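You operate a simulated robot arm through the tools that you are given. There is no shell and no other tool.

You run a simulated robot arm. Do the job below in one go: nothing can be reset, and whatever is moved stays where it is left.

Task
Press the teal panel's taped hem flat, then chalk the stitch line along it.
Fine: use the creasing block; the hem must stay down; orange chalk; block and marker back. Set down upright: brown creasing block, orange chalk marker.

It is judged by the outcome, as a careful person would: the job done as asked, and still so three seconds after it is handed in. It fails if anything else is knocked over, pushed out of place, dropped, spilled or broken.

Robot
A 7-joint arm with a two-finger parallel gripper, fixed in place. Base frame: the origin is at the foot of the arm, x ahead of it, y to its left, z up; the work surface is at about z = 88. Lengths are in cm, angles in degrees, forces in N, time in s.
With the tool pointing down near the work surface it reaches from about 40 to 90 cm from the base axis. Its first joint turns from -143.0 to 143.0 degrees. Payload 3 kg.
Tool frame: the origin (TCP) lies between the finger pads and is the grasp point; the fingertips stand 3 cm ahead of it; z points along the fingers, y is the line along which they close. The gripper opens to 9.4 cm. The fingers are 2.8 cm wide and 1 cm thick; the gripper's body (5 by 9.6 cm) begins 5.5 cm behind the TCP.
Orientation is told as [roll, pitch, yaw] about the base's x, y, z axes, in that order, counted from this pose: with the fingers straight down and closing along the base's y, the tool's x points along the base's -x, its y along +y and its z along -z.

Tools
- The arm moves only by the tool servo_tool. Its argument "motion" is a list of rows, each a list of 3 entries, a list of its own where there are three numbers: the shift along the base's x, y, z in units of 250 mm (1.0 is 250 mm), then the turn, a rotation vector about the base's x, y, z in units of 120 degrees (1.0 is 120 degrees), then the opening in per cent of the stroke, from 0 (shut) to 100 (fully open). In form: [[[tx, ty, tz], [wx, wy, wz], grip], ...]. A call has 1 to 20 rows; each row is the pose to reach, as a shift and turn from the pose commanded when the call began. A call with a number of a shift or a turn outside -1 to 1 is refused whole. Rows are played at 5 a second. More than 5 cm and 8.6 degrees between two rows, or a gripper value outside its range, and nothing of the call is played. A pose out of reach is approached as far as the arm can. The call stops where the force on the tool passes 40 N (or 10 N more than at its start, if that is more) or the arm is blocked; 0.2 s more then pass. The fingers move at their own pace (about 7.2 cm/s each) and stop on an object; they squeeze with about 37 N. The grip force told is the motor's: it shows also when the fingers shut on nothing. Time passes only in rows, and 0.2 s behind the last, so rows that repeat a pose let the fingers close. It gives the time, the measured TCP pose, the force on the tool (base axes), the opening and the grip force at its end, in the units of the frame above (readings bear some noise), with the torque about the TCP (base axes, N m) and any sound that the robot's microphone picked up, and new pictures: "views" is both (left out), scene, wrist or none.
- Cameras (640 x 400 px; columns grow to the right, rows downward): "scene" is fixed at [3.55, -50.87, 148.92]; the picture's right is [0.82, -0.58, 0.00], its down [-0.25, -0.35, -0.90] and it looks along [0.52, 0.74, -0.43] (base axes); focal length 354 px, centre (320, 200). "wrist" rides on the gripper at [7.6, 1.4, -10.3] in the tool frame; the picture's right is [-0.18, 0.98, 0.00], its down [-0.75, -0.14, -0.64] and it looks along [-0.63, -0.12, 0.77] (tool axes); focal length 243 px, centre (320, 200). There is no depth. A picture from a camera that has moved, and an enlarged one, comes with that camera's place and axes in the base frame and with its lens. The place of the scene camera against the robot may be out by one fixed shift of up to 2.5 cm in any direction.
- enlarge(camera, box): a new picture of the part [left, top, right, bottom] of that camera's present view, enlarged. It takes no simulated time.
- close_job(): hands the job in; it is judged then, once.

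Nothing tells you positions but the pictures and the camera data. Unless the task says otherwise, let go and move clear before handing in.

The tools are called after "Call:" as a command line: name --argument value ..., lists and objects as JSON in quotes. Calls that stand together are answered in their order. servo_tool: Moves the arm, as the interface text tells. Its arguments: {"type":"object","properties":{"motion":{"type":"array"},"views":{"type":"string","enum":["both","scene","wrist","none"]}},"required":["motion"]} The other tools are called the same way: enlarge (camera, box) takes an enlarged picture of a part of a camera's view; close_job () hands the job in.

At the start:

```text
time_s: 0.0
ee_pos: [54.62, 17.78, 122.68]
ee_rot: [-0.1, -0.1, 0.0]
contact_force: [0.4, -1.3, -0.6]
torque: [0.01, -0.02, 0.01]
finger_gap: 9.36
gripper_force: 0.0
```

scene: 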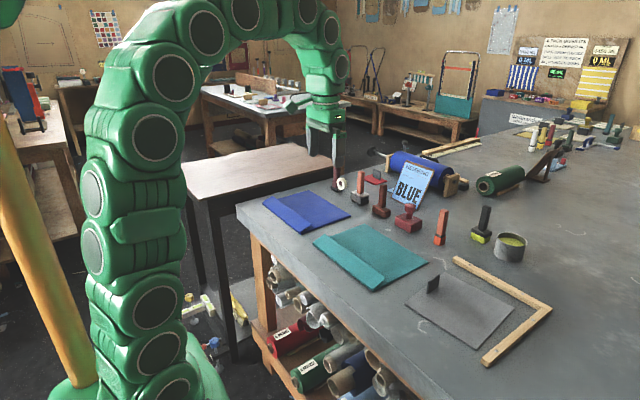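
wrist: 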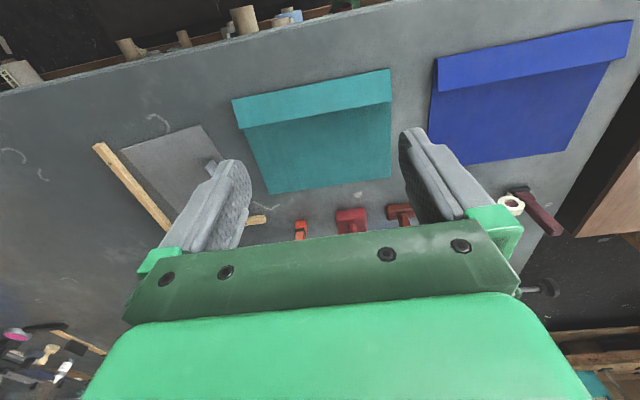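

I see a bench with a blue panel, a teal panel with a folded hem on its near edge, a grey panel, and several tools. I'll enlarge the views to identify the block and the marker before moving.

Call:
enlarge --camera "scene" --box '[320, 150, 540, 288]'

Call:
enlarge --camera "scene" --box '[230, 170, 450, 308]'

Call:
enlarge --camera "wrist" --box '[90, 60, 410, 260]'

```text
2.90 times, centred on (430, 219) of scene
camera zoom: at [3.55, -50.87, 148.92], right [0.82, -0.58, 0.0], down [-0.25, -0.35, -0.9], along [0.52, 0.74, -0.43], focal length 1026 px, centre (1, 145)
```

zoom: 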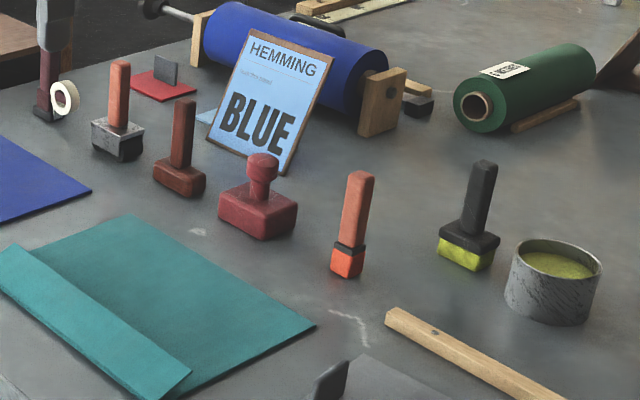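

```text
2.90 times, centred on (340, 239) of scene
camera zoom: at [3.55, -50.87, 148.92], right [0.82, -0.58, 0.0], down [-0.25, -0.35, -0.9], along [0.52, 0.74, -0.43], focal length 1026 px, centre (262, 87)
```

zoom: 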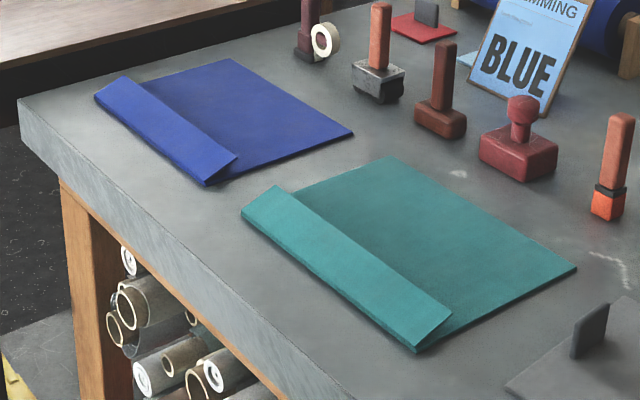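

```text
2.00 times, centred on (250, 160) of wrist
camera zoom: at [46.93, 19.35, 132.78], right [0.18, 0.98, 0.0], down [0.75, -0.14, 0.64], along [0.63, -0.12, -0.77], focal length 485 px, centre (460, 280)
```

zoom: 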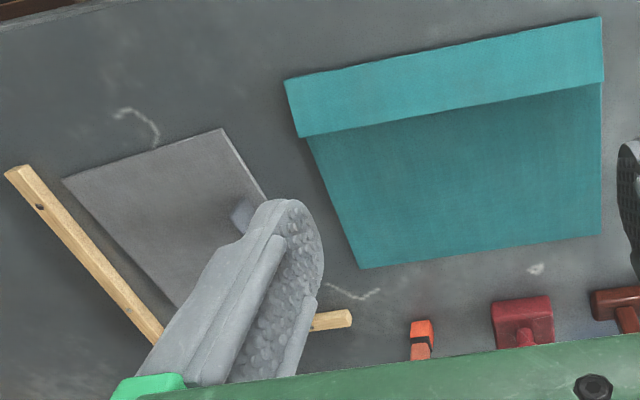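

I see the likely brown creasing block (brown base and handle), a maroon stamp with a knob, and an orange marker standing upright. I'll take a closer look at each of these and the sign.

Call:
enlarge --camera "scene" --box '[330, 155, 442, 225]'

Call:
enlarge --camera "scene" --box '[360, 190, 472, 260]'

Call:
enlarge --camera "scene" --box '[305, 220, 433, 300]'

Call:
enlarge --camera "scene" --box '[400, 250, 560, 350]'

Call:
enlarge --camera "scene" --box '[480, 30, 640, 150]'

```text
5.71 times, centred on (386, 190) of scene
camera zoom: at [3.55, -50.87, 148.92], right [0.82, -0.58, 0.0], down [-0.25, -0.35, -0.9], along [0.52, 0.74, -0.43], focal length 2022 px, centre (-57, 257)
```

zoom: 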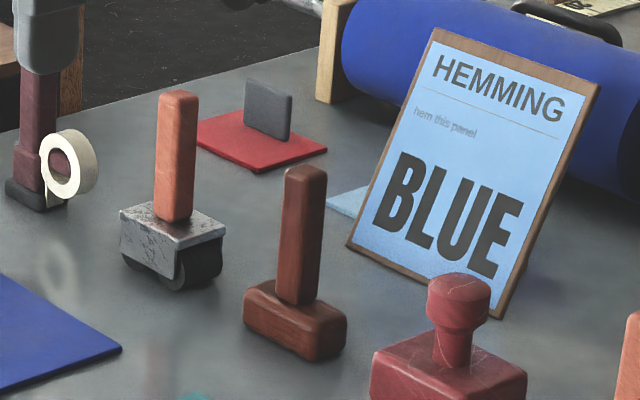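

```text
5.71 times, centred on (416, 225) of scene
camera zoom: at [3.55, -50.87, 148.92], right [0.82, -0.58, 0.0], down [-0.25, -0.35, -0.9], along [0.52, 0.74, -0.43], focal length 2022 px, centre (-229, 57)
```

zoom: 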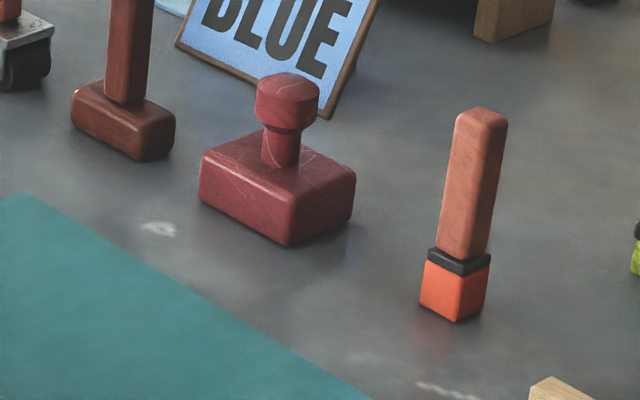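

```text
5.00 times, centred on (369, 260) of scene
camera zoom: at [3.55, -50.87, 148.92], right [0.82, -0.58, 0.0], down [-0.25, -0.35, -0.9], along [0.52, 0.74, -0.43], focal length 1769 px, centre (75, -100)
```

zoom: 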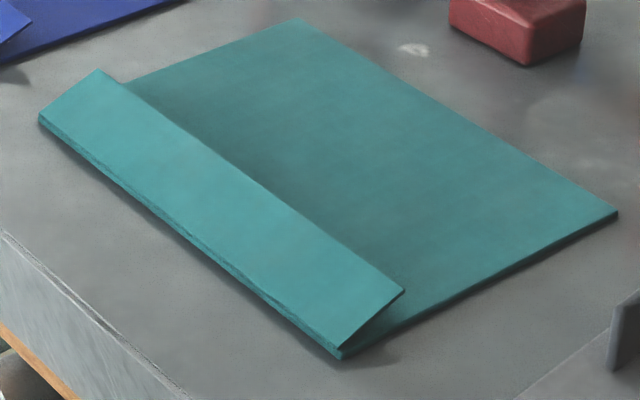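

```text
4.00 times, centred on (480, 300) of scene
camera zoom: at [3.55, -50.87, 148.92], right [0.82, -0.58, 0.0], down [-0.25, -0.35, -0.9], along [0.52, 0.74, -0.43], focal length 1415 px, centre (-320, -200)
```

zoom: 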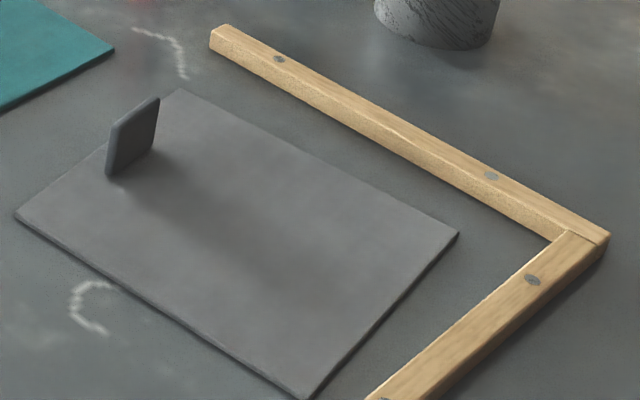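

```text
3.33 times, centred on (560, 90) of scene
camera zoom: at [3.55, -50.87, 148.92], right [0.82, -0.58, 0.0], down [-0.25, -0.35, -0.9], along [0.52, 0.74, -0.43], focal length 1179 px, centre (-480, 567)
```

zoom: 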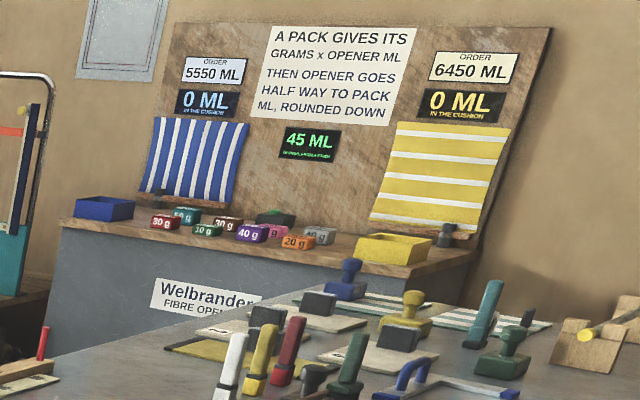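

The block (brown base and handle) looks to be at about (89, 31), the orange marker at about (90, 6), and the teal hem runs along y≈1.5–28.8 at x≈57.5–62.5. I'll move above the block with the gripper still high to check the reach and get a closer look.

Call:
servo_tool --motion '[[[0.137, 0.075, -0.03], [0, 0, 0], 100], [[0.274, 0.151, -0.07], [0, 0, 0], 100], [[0.411, 0.226, -0.11], [0, 0, 0], 100], [[0.549, 0.302, -0.15], [0, 0, 0], 100], [[0.686, 0.377, -0.2], [0, 0, 0], 100], [[0.823, 0.453, -0.25], [0, 0, 0], 100], [[0.92, 0.528, -0.3], [0, 0, 0], 100]]'

```text
time_s: 1.6
ee_pos: [75.2, 27.29, 116.77]
ee_rot: [0.8, 0.1, 0.1]
contact_force: [-0.3, -0.1, -0.1]
torque: [0.01, 0.0, -0.01]
finger_gap: 9.4
gripper_force: 0.0
out of reach, approached as far as the arm can: row 7
camera wrist: at [67.59, 28.71, 126.92], right [0.18, 0.98, 0.01], down [0.75, -0.15, 0.64], along [0.63, -0.11, -0.77], focal length 243 px, centre (320, 200)
```

scene: 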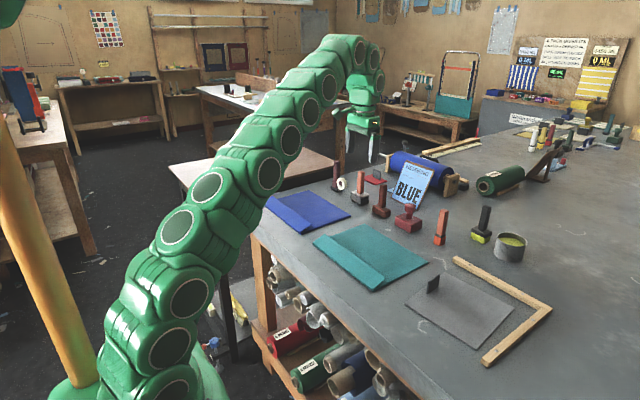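
wrist: 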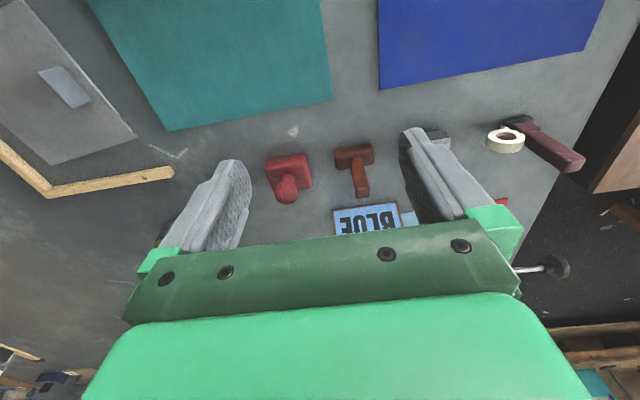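

The block, stamp and sign are visible between the fingers, and at this height a vertical tool runs out of reach. I'll enlarge to fix the block's position.

Call:
enlarge --camera "wrist" --box '[240, 110, 440, 235]'

```text
3.20 times, centred on (340, 172) of wrist
camera zoom: at [67.59, 28.71, 126.92], right [0.18, 0.98, 0.01], down [0.75, -0.15, 0.64], along [0.63, -0.11, -0.77], focal length 776 px, centre (256, 288)
```

zoom: 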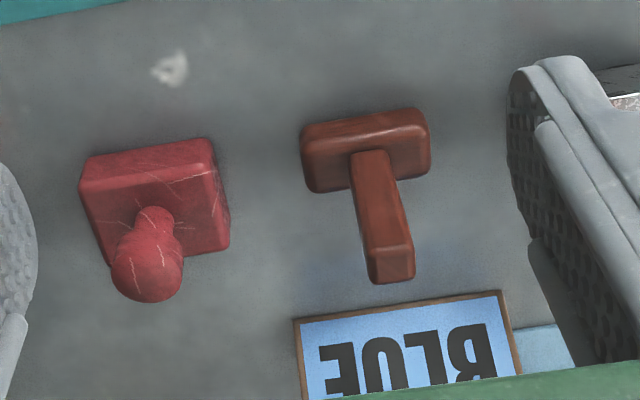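

The block's base is about 6.3 × 3.7 cm, centred near (89, 31), aligned with y, with the handle top at z≈100. That is past vertical-tool reach, so I'll tilt the fingers outward by about 28° and come down on the near side of it.

Call:
servo_tool --motion '[[[-0.05, 0, -0.1], [0, -0.058, 0], 60], [[-0.08, 0, -0.25], [0, -0.116, 0], 60], [[-0.1, 0, -0.4], [0, -0.175, 0], 60], [[-0.1, 0, -0.55], [0, -0.233, 0], 60]]'

```text
time_s: 2.6
ee_pos: [72.79, 27.3, 102.98]
ee_rot: [0.7, -28.2, 0.0]
contact_force: [0.2, 0.6, -0.1]
torque: [0.0, 0.04, 0.02]
finger_gap: 5.63
gripper_force: 0.1
camera wrist: at [61.21, 28.65, 108.33], right [0.16, 0.98, 0.1], down [0.36, -0.15, 0.92], along [0.92, -0.11, -0.38], focal length 243 px, centre (320, 200)
```

scene: 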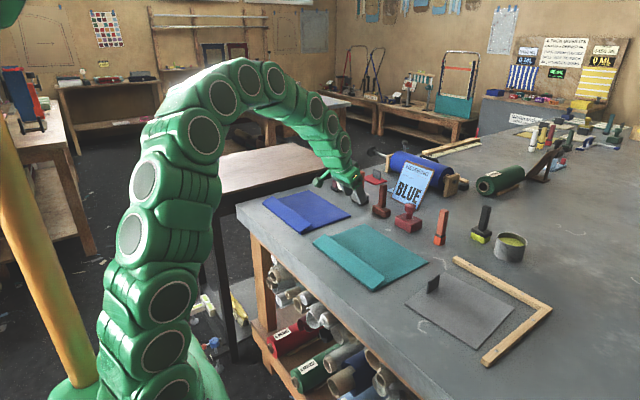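
wrist: 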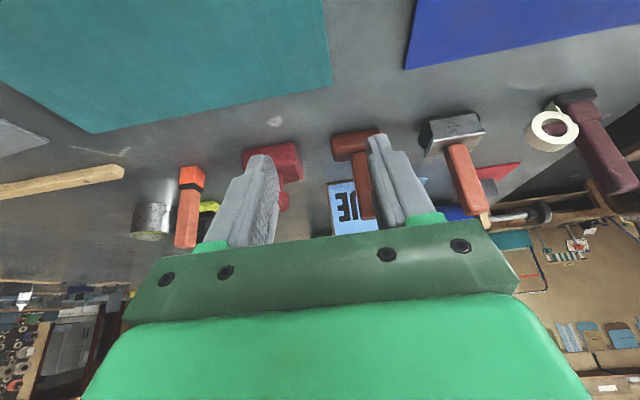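

The tilt works. Next I'll line up with the handle at y=31 and z≈96, still short of it in x.

Call:
servo_tool --motion '[[[0.1, 0.05, -0.09], [-0.003, 0, 0], 60], [[0.2, 0.1, -0.18], [-0.006, 0, 0], 60], [[0.33, 0.148, -0.28], [-0.006, 0, 0], 60]]'

```text
time_s: 3.4
ee_pos: [81.13, 31.07, 95.84]
ee_rot: [0.1, -27.9, 0.4]
contact_force: [0.1, 0.1, -0.7]
torque: [0.02, 0.05, -0.03]
finger_gap: 5.65
gripper_force: 0.0
camera wrist: at [69.46, 32.5, 101.13], right [0.16, 0.98, 0.09], down [0.36, -0.14, 0.92], along [0.92, -0.11, -0.38], focal length 243 px, centre (320, 200)
```

scene: 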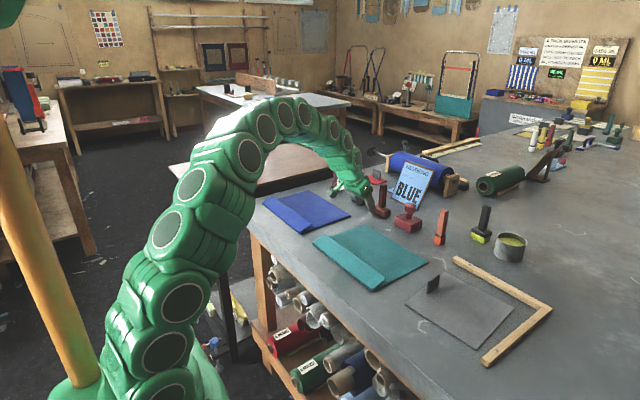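
wrist: 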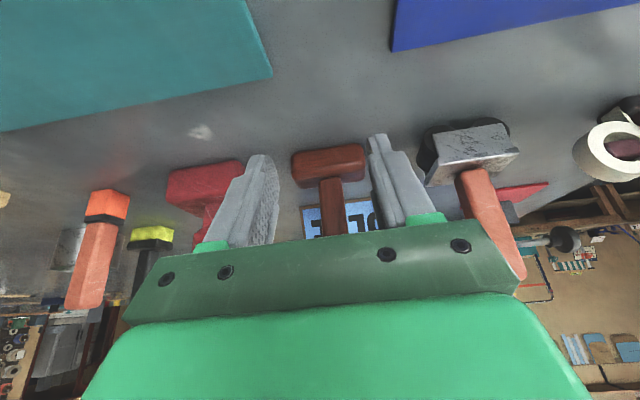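

The handle sits centred between the fingers with the fingertips above the base. I'll move in to x≈89 and close on it.

Call:
servo_tool --motion '[[[0.11, 0, 0], [0, 0, 0], 60], [[0.22, 0, 0], [0, 0, 0], 60], [[0.315, 0, 0], [0, 0, 0], 60], [[0.315, 0, 0], [0, 0, 0], 60]]'

```text
time_s: 4.4
ee_pos: [88.43, 30.86, 95.89]
ee_rot: [-0.1, -28.0, 0.5]
contact_force: [-0.1, -0.3, 0.4]
torque: [0.0, 0.0, 0.03]
finger_gap: 5.65
gripper_force: 0.0
camera wrist: at [76.93, 32.39, 101.18], right [0.16, 0.98, 0.09], down [0.36, -0.14, 0.92], along [0.92, -0.11, -0.38], focal length 243 px, centre (320, 200)
```

scene: 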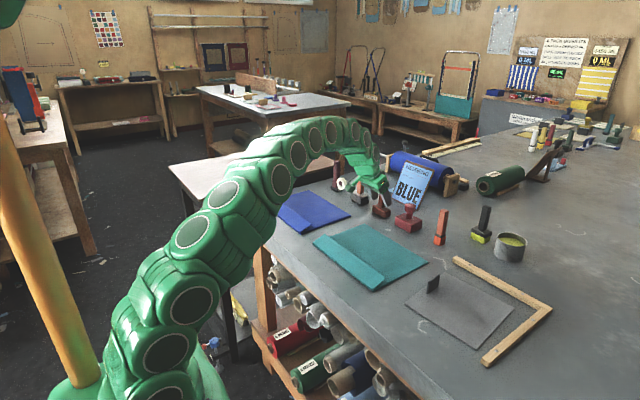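
wrist: 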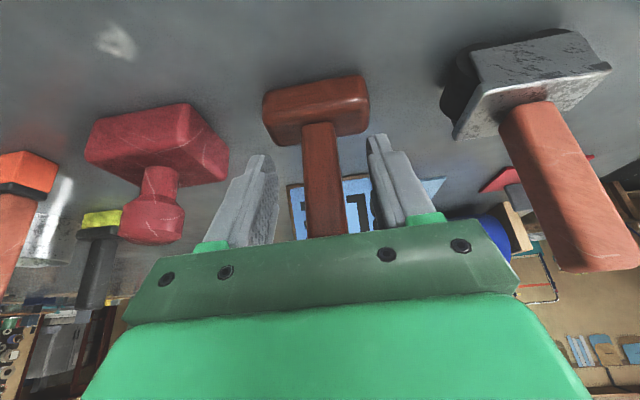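

The fingers appear to straddle the handle; I'll check more closely before closing.

Call:
enlarge --camera "scene" --box '[335, 145, 431, 225]'

Call:
enlarge --camera "wrist" --box '[220, 60, 420, 260]'

```text
5.00 times, centred on (383, 185) of scene
camera zoom: at [3.55, -50.87, 148.92], right [0.82, -0.58, 0.0], down [-0.25, -0.35, -0.9], along [0.52, 0.74, -0.43], focal length 1769 px, centre (5, 275)
```

zoom: 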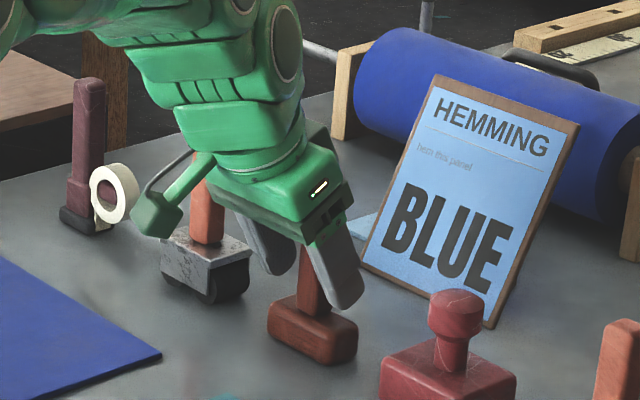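

```text
2.00 times, centred on (320, 160) of wrist
camera zoom: at [76.93, 32.39, 101.18], right [0.16, 0.98, 0.09], down [0.36, -0.14, 0.92], along [0.92, -0.11, -0.38], focal length 485 px, centre (320, 280)
```

zoom: 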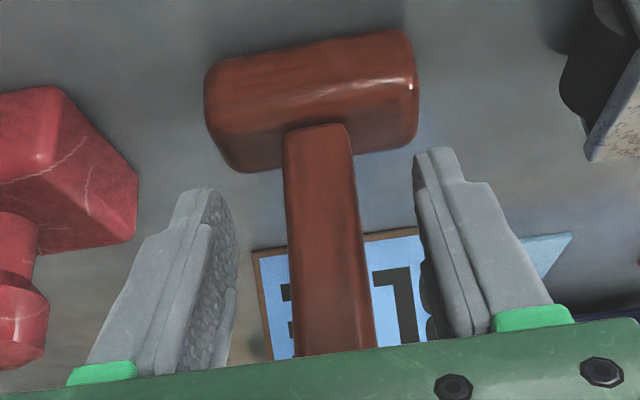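

The block sits about 1.5–2 cm further out than I first took it (the handle's near face is at x≈89.5). I'll move in a little more before closing.

Call:
servo_tool --motion '[[[0.04, 0, 0], [0, 0, 0], 60], [[0.08, 0, 0], [0, 0, 0], 60], [[0.08, 0, 0], [0, 0, 0], 60]]'

Call:
enlarge --camera "wrist" --box '[220, 60, 420, 260]'

Call:
enlarge --camera "scene" --box '[335, 145, 431, 225]'

```text
time_s: 5.2
ee_pos: [90.61, 30.92, 96.05]
ee_rot: [-0.1, -28.0, 0.2]
contact_force: [0.9, 0.4, -1.0]
torque: [0.0, 0.0, -0.01]
finger_gap: 5.63
gripper_force: 0.1
camera wrist: at [79.03, 32.42, 101.35], right [0.16, 0.98, 0.09], down [0.36, -0.14, 0.92], along [0.92, -0.11, -0.38], focal length 243 px, centre (320, 200)
```

scene: 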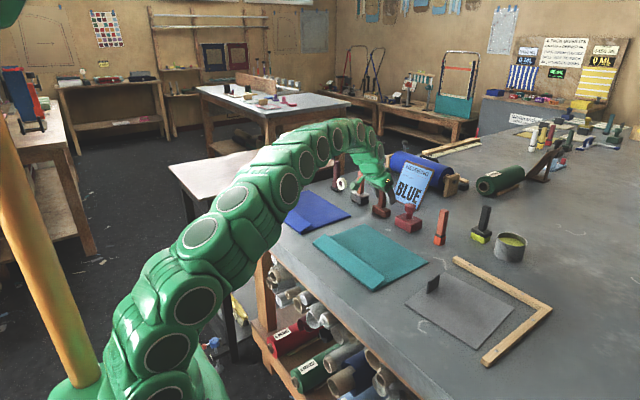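
wrist: 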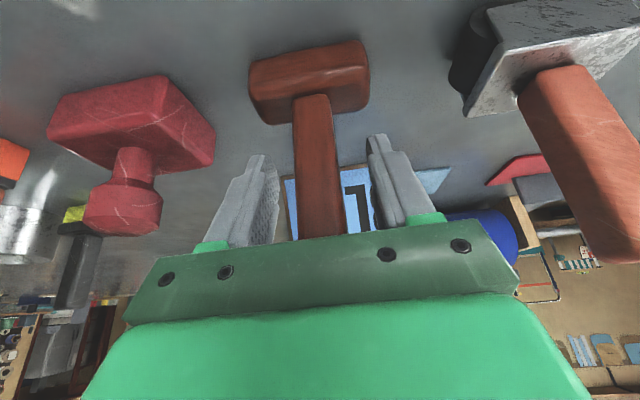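

```text
2.00 times, centred on (320, 160) of wrist
camera zoom: at [79.03, 32.42, 101.35], right [0.16, 0.98, 0.09], down [0.36, -0.14, 0.92], along [0.92, -0.11, -0.38], focal length 485 px, centre (320, 280)
```

zoom: 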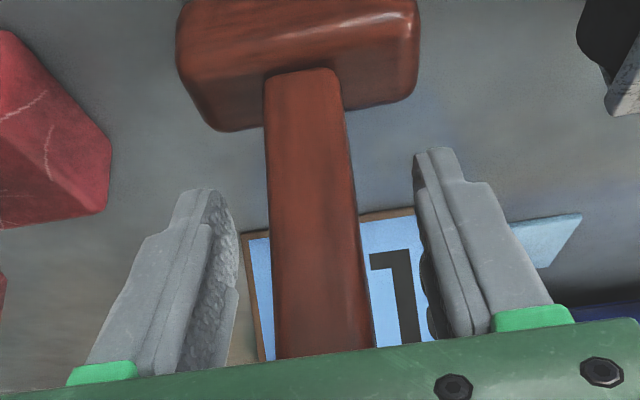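

```text
5.00 times, centred on (383, 185) of scene
camera zoom: at [3.55, -50.87, 148.92], right [0.82, -0.58, 0.0], down [-0.25, -0.35, -0.9], along [0.52, 0.74, -0.43], focal length 1769 px, centre (5, 275)
```

zoom: 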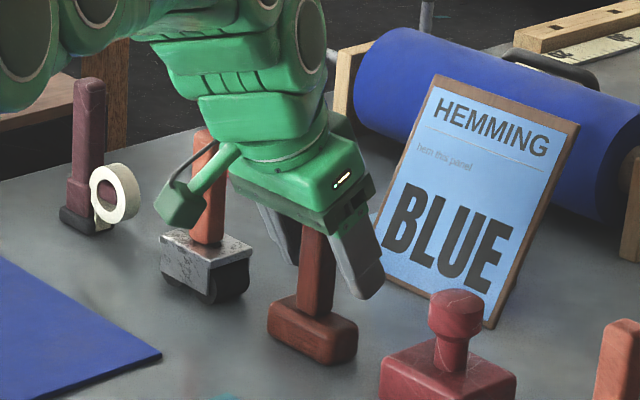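

The handle centre works out to about (91, 31.3), and the TCP is at (90.6, 30.9), so I'm in position. I'll close on the handle.

Call:
servo_tool --motion '[[[0.01, 0.01, 0], [0, 0, 0], 60], [[0.01, 0.01, 0], [0, 0, 0], 0], [[0.01, 0.01, 0], [0, 0, 0], 0], [[0.01, 0.01, 0], [0, 0, 0], 0], [[0.01, 0.01, 0], [0, 0, 0], 0]]'

Call:
enlarge --camera "scene" --box '[335, 145, 431, 225]'

```text
time_s: 6.4
ee_pos: [90.94, 31.26, 96.1]
ee_rot: [-0.1, -28.0, 0.3]
contact_force: [0.2, -0.8, -0.6]
torque: [0.01, 0.0, -0.03]
finger_gap: 2.6
gripper_force: 37.3
camera wrist: at [79.33, 32.71, 101.33], right [0.16, 0.98, 0.09], down [0.36, -0.14, 0.92], along [0.92, -0.11, -0.38], focal length 243 px, centre (320, 200)
```

scene: 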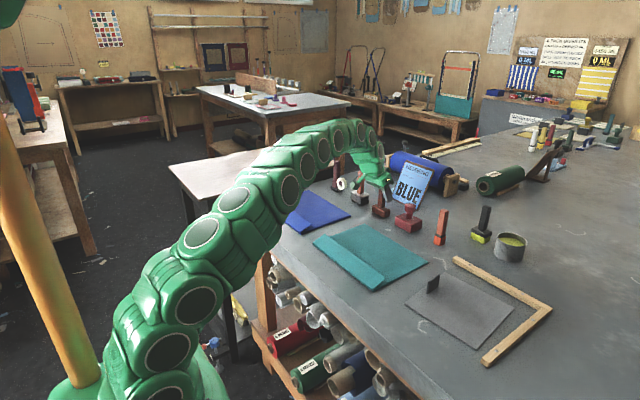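
wrist: 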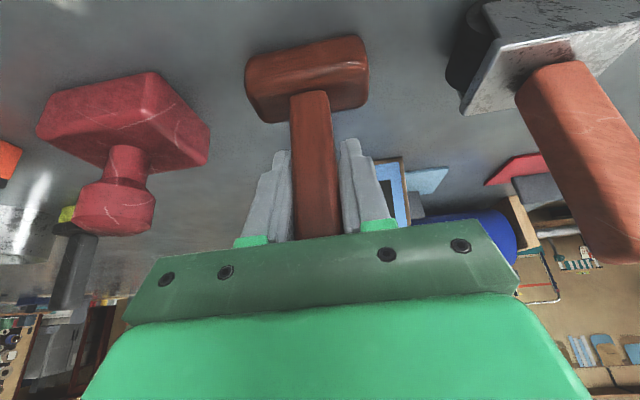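

```text
5.00 times, centred on (383, 185) of scene
camera zoom: at [3.55, -50.87, 148.92], right [0.82, -0.58, 0.0], down [-0.25, -0.35, -0.9], along [0.52, 0.74, -0.43], focal length 1769 px, centre (5, 275)
```

zoom: 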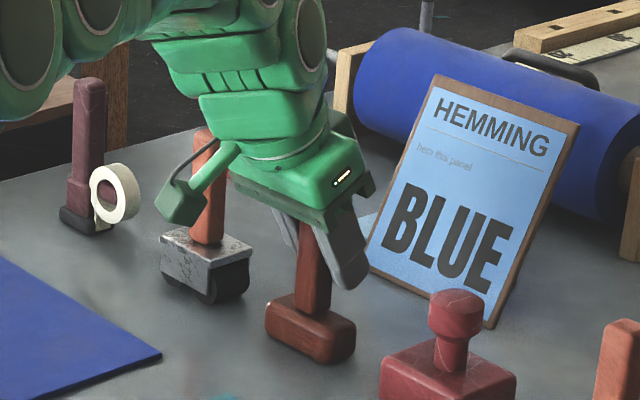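

I'm holding the block (gap 2.6 cm, grip about 37 N) and will return it to TCP (90.9, 31.3, 96.1). Next I'll lift straight up, then retract toward the panel at height.

Call:
servo_tool --motion '[[[0, 0, 0.05], [0, 0, 0], 0], [[-0.01, 0, 0.12], [0, 0, 0], 0], [[-0.08, 0, 0.2], [0, 0, 0], 0], [[-0.22, -0.01, 0.28], [0, 0, 0], 0], [[-0.38, -0.02, 0.34], [0, 0, 0], 0], [[-0.55, -0.04, 0.38], [0, 0, 0], 0]]'

```text
time_s: 7.8
ee_pos: [77.24, 30.22, 105.48]
ee_rot: [-0.1, -28.0, 0.5]
contact_force: [0.1, 0.3, -0.6]
torque: [-0.01, -0.02, -0.01]
finger_gap: 2.57
gripper_force: 36.8
camera wrist: at [65.57, 31.68, 110.91], right [0.16, 0.98, 0.08], down [0.37, -0.14, 0.92], along [0.92, -0.11, -0.38], focal length 243 px, centre (320, 200)
```

scene: 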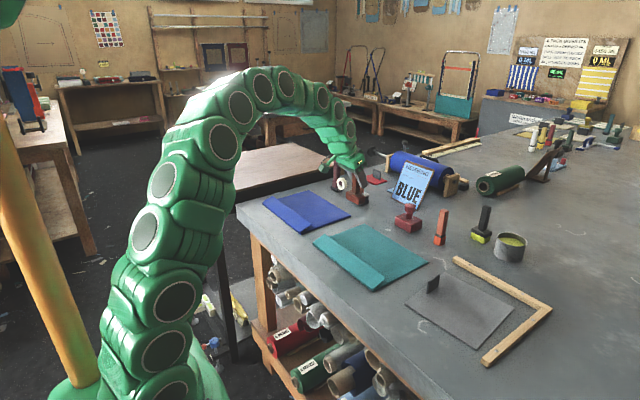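
wrist: 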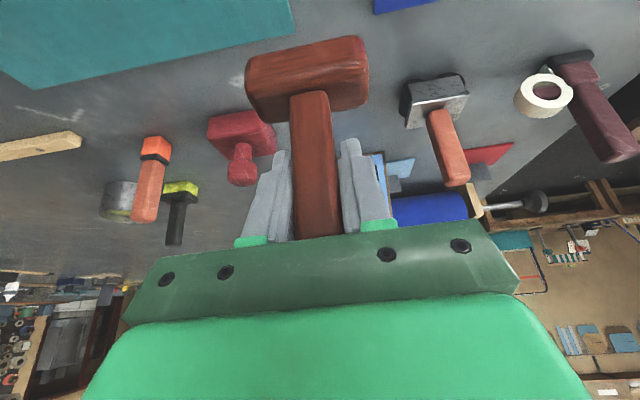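

The block is secure. I'll carry it over the left end of the teal hem, staying above it.

Call:
servo_tool --motion '[[[-0.17, -0.04, 0], [0, 0, 0], 0], [[-0.34, -0.08, -0.03], [0, 0, 0], 0], [[-0.5, -0.12, -0.06], [0, 0, 0], 0], [[-0.665, -0.17, -0.12], [0, 0, 0], 0], [[-0.665, -0.17, -0.14], [0, 0, 0], 0]]'

Call:
enlarge --camera "scene" --box '[290, 190, 434, 300]'

Call:
enlarge --camera "wrist" --box '[160, 0, 480, 240]'

```text
time_s: 9.0
ee_pos: [60.67, 25.97, 101.88]
ee_rot: [-0.1, -28.0, 0.4]
contact_force: [0.2, 0.3, -1.7]
torque: [-0.01, -0.01, 0.01]
finger_gap: 2.61
gripper_force: 37.3
camera wrist: at [49.11, 27.46, 107.16], right [0.16, 0.98, 0.08], down [0.37, -0.14, 0.92], along [0.92, -0.11, -0.38], focal length 243 px, centre (320, 200)
```

scene: 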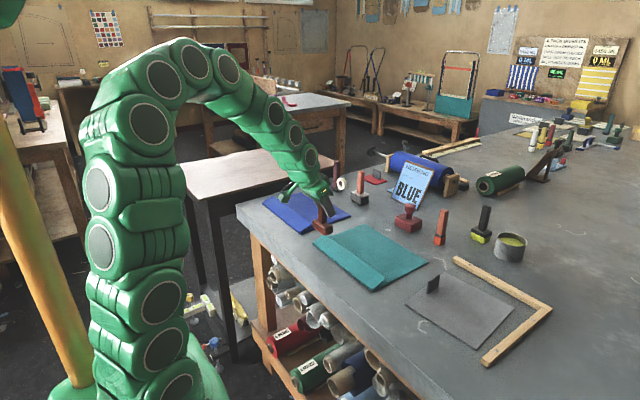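
wrist: 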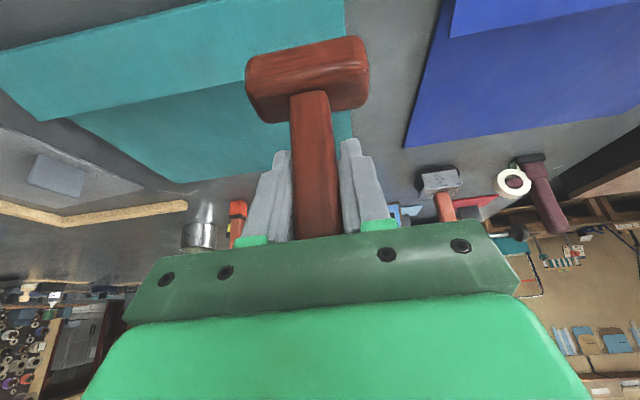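

```text
3.64 times, centred on (362, 245) of scene
camera zoom: at [3.55, -50.87, 148.92], right [0.82, -0.58, 0.0], down [-0.25, -0.35, -0.9], along [0.52, 0.74, -0.43], focal length 1286 px, centre (167, 36)
```

zoom: 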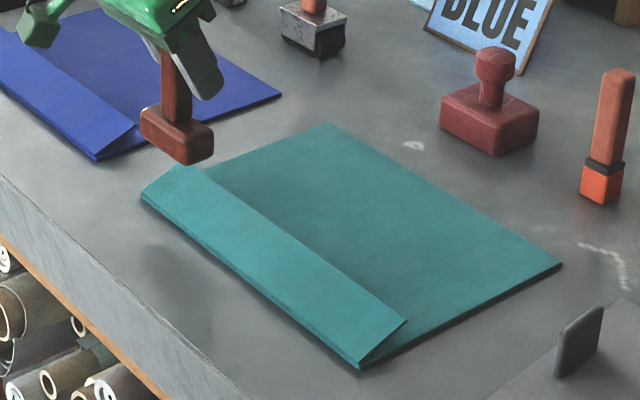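

```text
1.67 times, centred on (320, 120) of wrist
camera zoom: at [49.11, 27.46, 107.16], right [0.16, 0.98, 0.08], down [0.37, -0.14, 0.92], along [0.92, -0.11, -0.38], focal length 404 px, centre (320, 333)
```

zoom: 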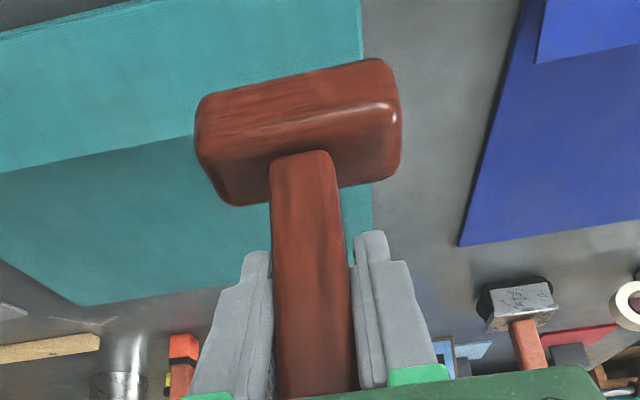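

The hem spans x≈58–63 and y≈1.6–29.1, and the block is over its left end with its near edge just inside the fold. I'll shift it 0.5 cm toward the free edge and lower it gently until it bears.

Call:
servo_tool --motion '[[[0.02, 0, -0.06], [0, 0, 0], 0], [[0.02, 0, -0.12], [0, 0, 0], 0], [[0.02, 0, -0.16], [0, 0, 0], 0], [[0.02, 0, -0.18], [0, 0, 0], 0], [[0.02, 0, -0.2], [0, 0, 0], 0]]'

Call:
enlarge --camera "scene" --box '[290, 190, 434, 300]'

```text
time_s: 10.2
ee_pos: [61.14, 26.05, 96.81]
ee_rot: [-0.1, -28.1, 0.4]
contact_force: [-4.5, -4.0, 11.8]
torque: [-0.12, 0.57, 0.07]
finger_gap: 2.58
gripper_force: 37.5
camera wrist: at [49.51, 27.51, 102.16], right [0.16, 0.98, 0.09], down [0.36, -0.14, 0.92], along [0.92, -0.11, -0.38], focal length 243 px, centre (320, 200)
```

scene: 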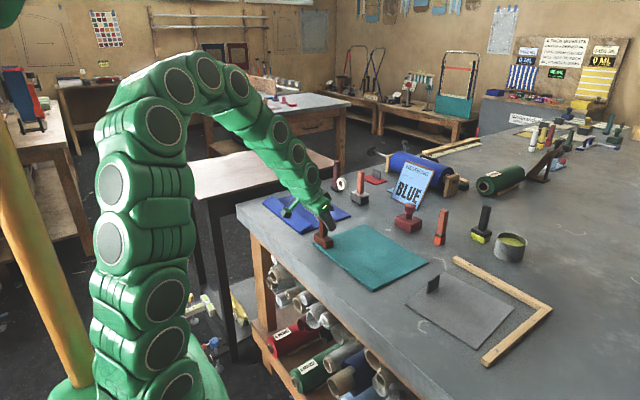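
wrist: 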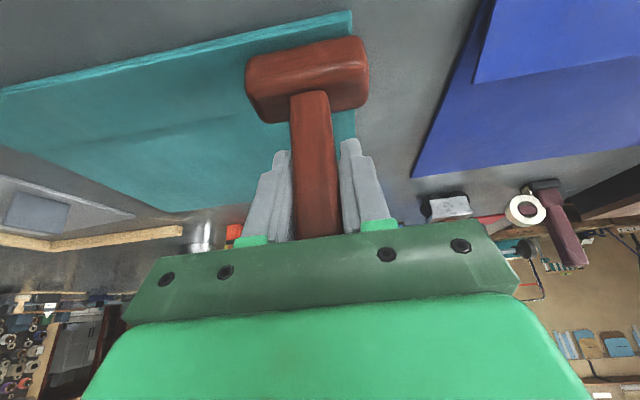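

```text
3.64 times, centred on (362, 245) of scene
camera zoom: at [3.55, -50.87, 148.92], right [0.82, -0.58, 0.0], down [-0.25, -0.35, -0.9], along [0.52, 0.74, -0.43], focal length 1286 px, centre (167, 36)
```

zoom: 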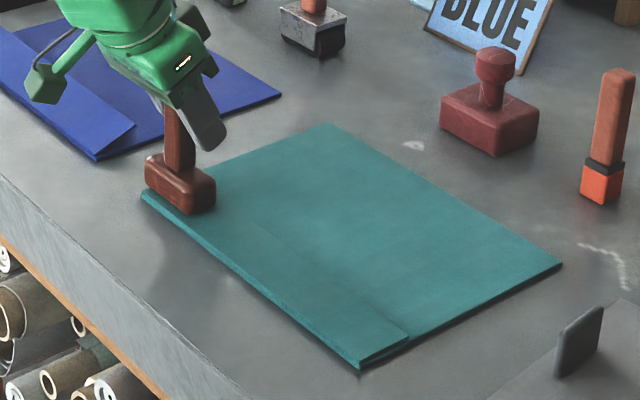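

The block bears on the hem with about 12 N, and the hem is already lying lower. I'll press a little harder in small steps.

Call:
servo_tool --motion '[[[0, 0, -0.004], [0, 0, 0], 0], [[0, 0, -0.008], [0, 0, 0], 0], [[0, 0, -0.012], [0, 0, 0], 0], [[0, 0, -0.012], [0, 0, 0], 0]]' --views "none"

```text
time_s: 11.2
ee_pos: [61.18, 26.05, 96.66]
ee_rot: [0.0, -28.2, 0.4]
contact_force: [5.5, -0.2, 38.6]
torque: [-0.04, 0.26, 0.0]
finger_gap: 2.63
gripper_force: 37.0
```

That is a firm press of about 38 N at this spot. I'll lift straight off and check whether the hem stays down there.

Call:
servo_tool --motion '[[[0, 0, 0.02], [0, 0, 0], 0], [[0, 0, 0.07], [0, 0, 0], 0], [[0, 0, 0.13], [0, 0, 0], 0]]'

Call:
enlarge --camera "scene" --box '[290, 190, 434, 300]'

Call:
enlarge --camera "wrist" --box '[0, 0, 400, 240]'

```text
time_s: 12.0
ee_pos: [60.99, 25.87, 99.87]
ee_rot: [-0.1, -28.0, 0.4]
contact_force: [0.0, 0.3, -1.5]
torque: [0.03, -0.06, -0.03]
finger_gap: 2.57
gripper_force: 36.9
camera wrist: at [49.46, 27.35, 105.2], right [0.16, 0.98, 0.08], down [0.37, -0.14, 0.92], along [0.92, -0.11, -0.38], focal length 243 px, centre (320, 200)
```

scene: 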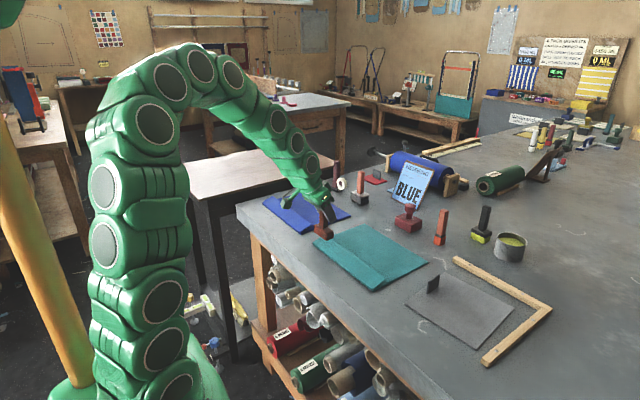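
wrist: 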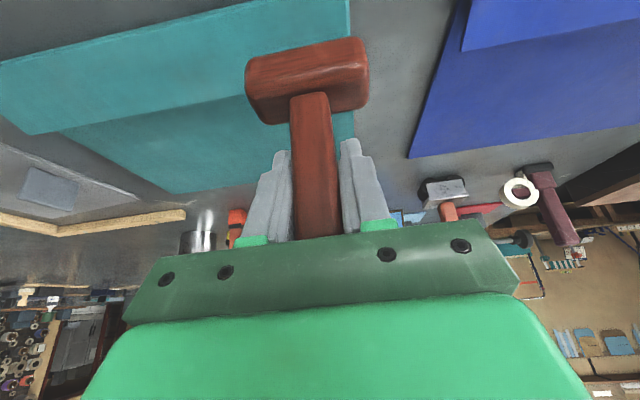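

```text
3.64 times, centred on (362, 245) of scene
camera zoom: at [3.55, -50.87, 148.92], right [0.82, -0.58, 0.0], down [-0.25, -0.35, -0.9], along [0.52, 0.74, -0.43], focal length 1286 px, centre (167, 36)
```

zoom: 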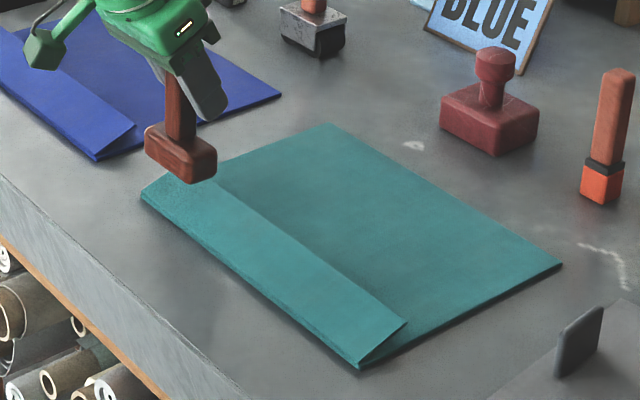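

```text
1.60 times, centred on (200, 120) of wrist
camera zoom: at [49.46, 27.35, 105.2], right [0.16, 0.98, 0.08], down [0.37, -0.14, 0.92], along [0.92, -0.11, -0.38], focal length 388 px, centre (512, 328)
```

zoom: 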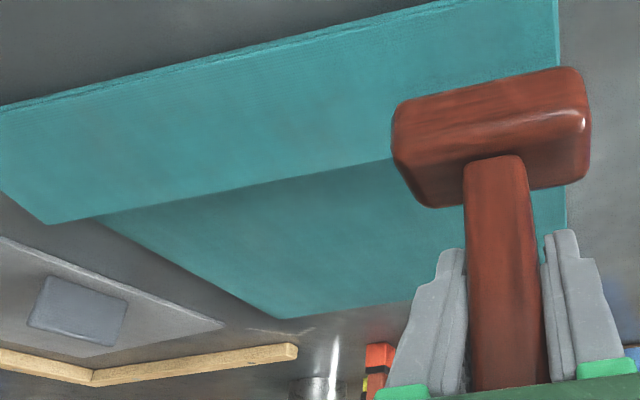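

The flap springs back until it has been pressed all along, so I'll work along the hem with overlapping presses. Next spot is y≈21.2.

Call:
servo_tool --motion '[[[0.002, -0.095, 0], [0, 0, 0], 0], [[0.004, -0.187, 0], [0, 0, 0], 0], [[0.004, -0.187, -0.061], [0, 0, 0], 0], [[0.004, -0.187, -0.107], [0, 0, 0], 0], [[0.004, -0.187, -0.118], [0, 0, 0], 0], [[0.004, -0.187, -0.124], [0, 0, 0], 0], [[0.004, -0.187, -0.127], [0, 0, 0], 0], [[0.004, -0.187, -0.127], [0, 0, 0], 0], [[0.004, -0.187, -0.127], [0, 0, 0], 0]]' --views "scene"

```text
time_s: 14.0
ee_pos: [61.08, 21.37, 96.5]
ee_rot: [-0.1, -28.1, 0.4]
contact_force: [-0.3, -3.5, 13.3]
torque: [-0.02, 0.2, 0.05]
finger_gap: 2.61
gripper_force: 36.9
```

scene: 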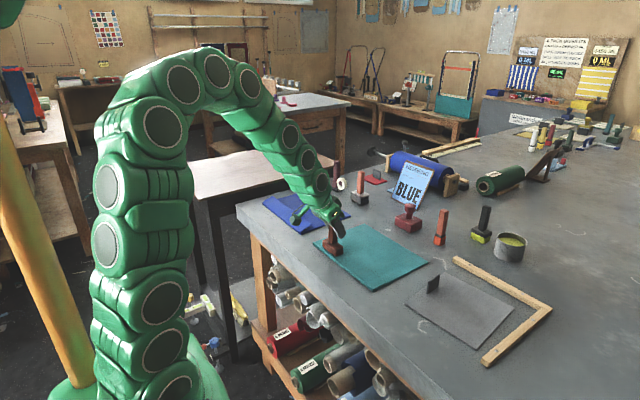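

Only about 13 N here, so I'll press a touch deeper at this spot.

Call:
servo_tool --motion '[[[0, 0, -0.004], [0, 0, 0], 0], [[0, 0, -0.007], [0, 0, 0], 0], [[0, 0, -0.007], [0, 0, 0], 0], [[0, 0, -0.007], [0, 0, 0], 0]]' --views "none"

```text
time_s: 14.7
ee_pos: [61.32, 20.05, 96.85]
ee_rot: [1.0, -28.3, 0.0]
contact_force: [0.1, 1.4, -1.3]
torque: [-0.01, -0.01, -0.03]
finger_gap: 2.6
gripper_force: 36.7
stopped in row 3: the force on the tool passed its limit at 40 N (the readings are from after the stop); the commanded pose is now the measured one
```

That triggered the 40 N limit and the arm moved about 1.3 cm in y. I'll look before doing anything else.

Call:
enlarge --camera "scene" --box '[290, 190, 434, 300]'

Call:
enlarge --camera "wrist" --box '[0, 0, 400, 240]'

Call:
enlarge --camera "scene" --box '[300, 195, 380, 265]'

```text
3.64 times, centred on (362, 245) of scene
camera zoom: at [3.55, -50.87, 148.92], right [0.82, -0.58, 0.0], down [-0.25, -0.35, -0.9], along [0.52, 0.74, -0.43], focal length 1286 px, centre (167, 36)
```

zoom: 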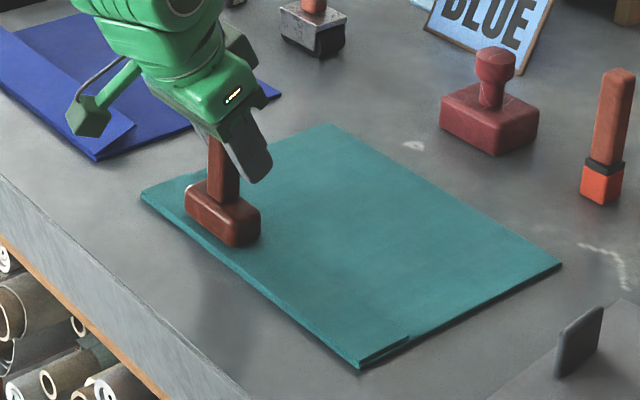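

```text
1.60 times, centred on (200, 120) of wrist
camera zoom: at [49.6, 21.45, 102.05], right [0.16, 0.98, 0.1], down [0.36, -0.15, 0.92], along [0.92, -0.11, -0.38], focal length 388 px, centre (512, 328)
```

zoom: 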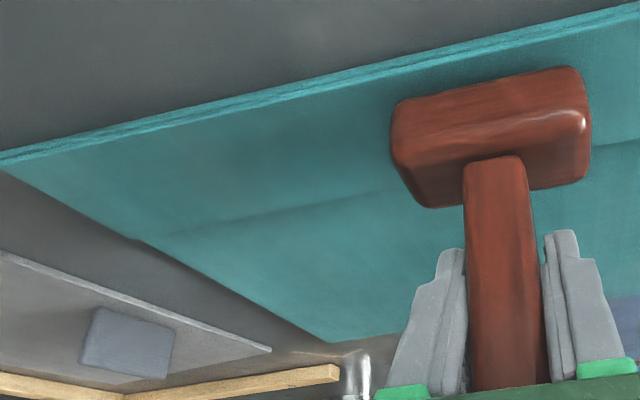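

```text
5.71 times, centred on (340, 230) of scene
camera zoom: at [3.55, -50.87, 148.92], right [0.82, -0.58, 0.0], down [-0.25, -0.35, -0.9], along [0.52, 0.74, -0.43], focal length 2022 px, centre (206, 29)
```

zoom: 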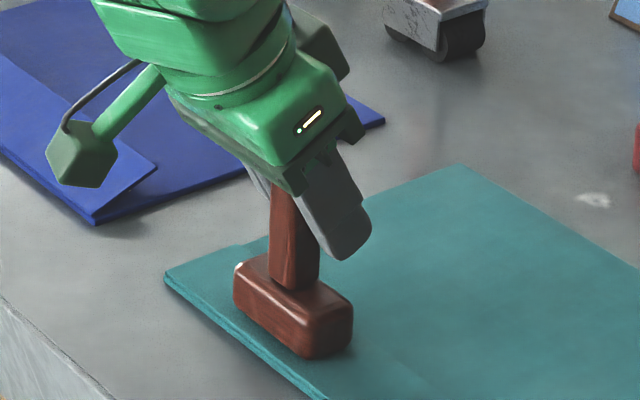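

Nothing else has moved: the panel corners are where they were, and only the tool slipped sideways with 1° of roll. I'll lift, undo the roll, and check the hem and grip.

Call:
servo_tool --motion '[[[0, 0, 0.03], [0, 0, 0], 0], [[0, 0, 0.08], [-0.004, 0.001, 0.001], 0], [[-0.006, 0.03, 0.12], [-0.009, 0.0025, 0.003], 0], [[-0.006, 0.045, 0.12], [-0.009, 0.0025, 0.003], 0]]'

Call:
enlarge --camera "scene" --box '[290, 190, 434, 300]'

Call:
enlarge --camera "wrist" --box '[0, 0, 400, 240]'

```text
time_s: 15.7
ee_pos: [61.14, 21.23, 99.73]
ee_rot: [-0.5, -27.8, 1.1]
contact_force: [-0.1, 0.1, -1.1]
torque: [0.0, 0.01, 0.01]
finger_gap: 2.59
gripper_force: 37.1
camera wrist: at [49.61, 22.66, 105.11], right [0.15, 0.99, 0.08], down [0.37, -0.13, 0.92], along [0.92, -0.11, -0.38], focal length 243 px, centre (320, 200)
```

scene: 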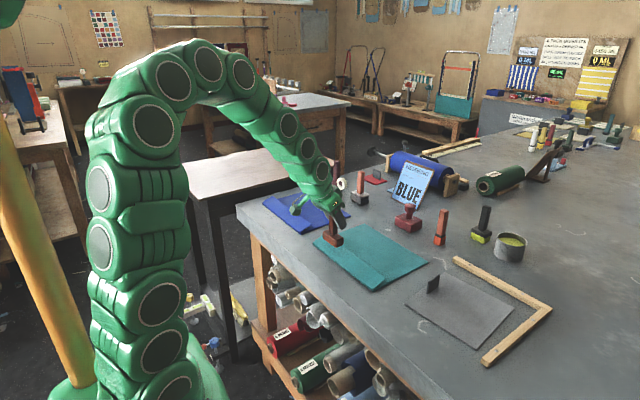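
wrist: 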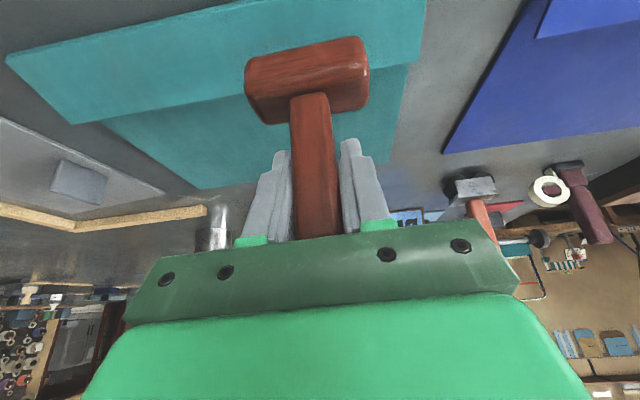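

```text
3.64 times, centred on (362, 245) of scene
camera zoom: at [3.55, -50.87, 148.92], right [0.82, -0.58, 0.0], down [-0.25, -0.35, -0.9], along [0.52, 0.74, -0.43], focal length 1286 px, centre (167, 36)
```

zoom: 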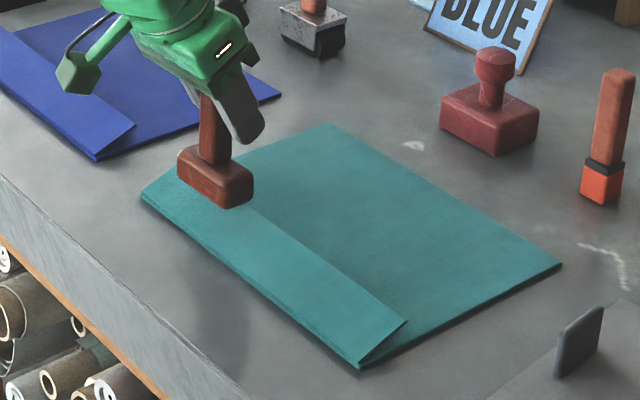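

```text
1.60 times, centred on (200, 120) of wrist
camera zoom: at [49.61, 22.66, 105.11], right [0.15, 0.99, 0.08], down [0.37, -0.13, 0.92], along [0.92, -0.11, -0.38], focal length 388 px, centre (512, 328)
```

zoom: 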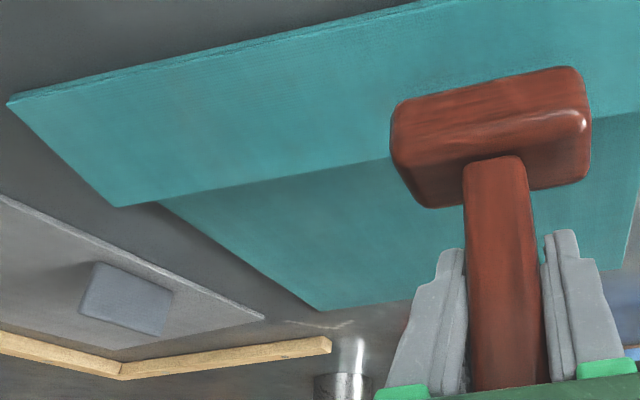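

The grip is unchanged (the block sits in the same place in the wrist view). I'll correct the small orientation error and press the next section at y≈16.5, a little more gently.

Call:
servo_tool --motion '[[[0, -0.09, 0], [0.0029, -0.0025, -0.0043], 0], [[0, -0.19, 0], [0.0029, -0.0025, -0.0043], 0], [[0, -0.19, -0.07], [0.0029, -0.0025, -0.0043], 0], [[0, -0.19, -0.105], [0.0029, -0.0025, -0.0043], 0], [[0, -0.19, -0.117], [0.0029, -0.0025, -0.0043], 0], [[0, -0.19, -0.123], [0.0029, -0.0025, -0.0043], 0], [[0, -0.19, -0.127], [0.0029, -0.0025, -0.0043], 0], [[0, -0.19, -0.127], [0.0029, -0.0025, -0.0043], 0]]' --views "scene"

```text
time_s: 17.5
ee_pos: [61.17, 16.5, 96.67]
ee_rot: [0.1, -28.4, 0.2]
contact_force: [-6.2, -5.3, 23.8]
torque: [-0.16, 0.78, 0.08]
finger_gap: 2.61
gripper_force: 37.1
```

scene: 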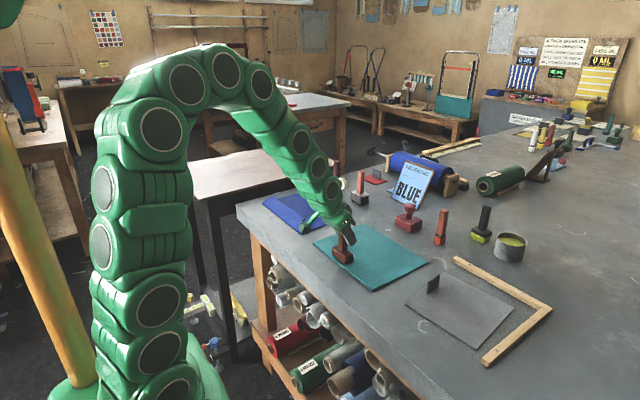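

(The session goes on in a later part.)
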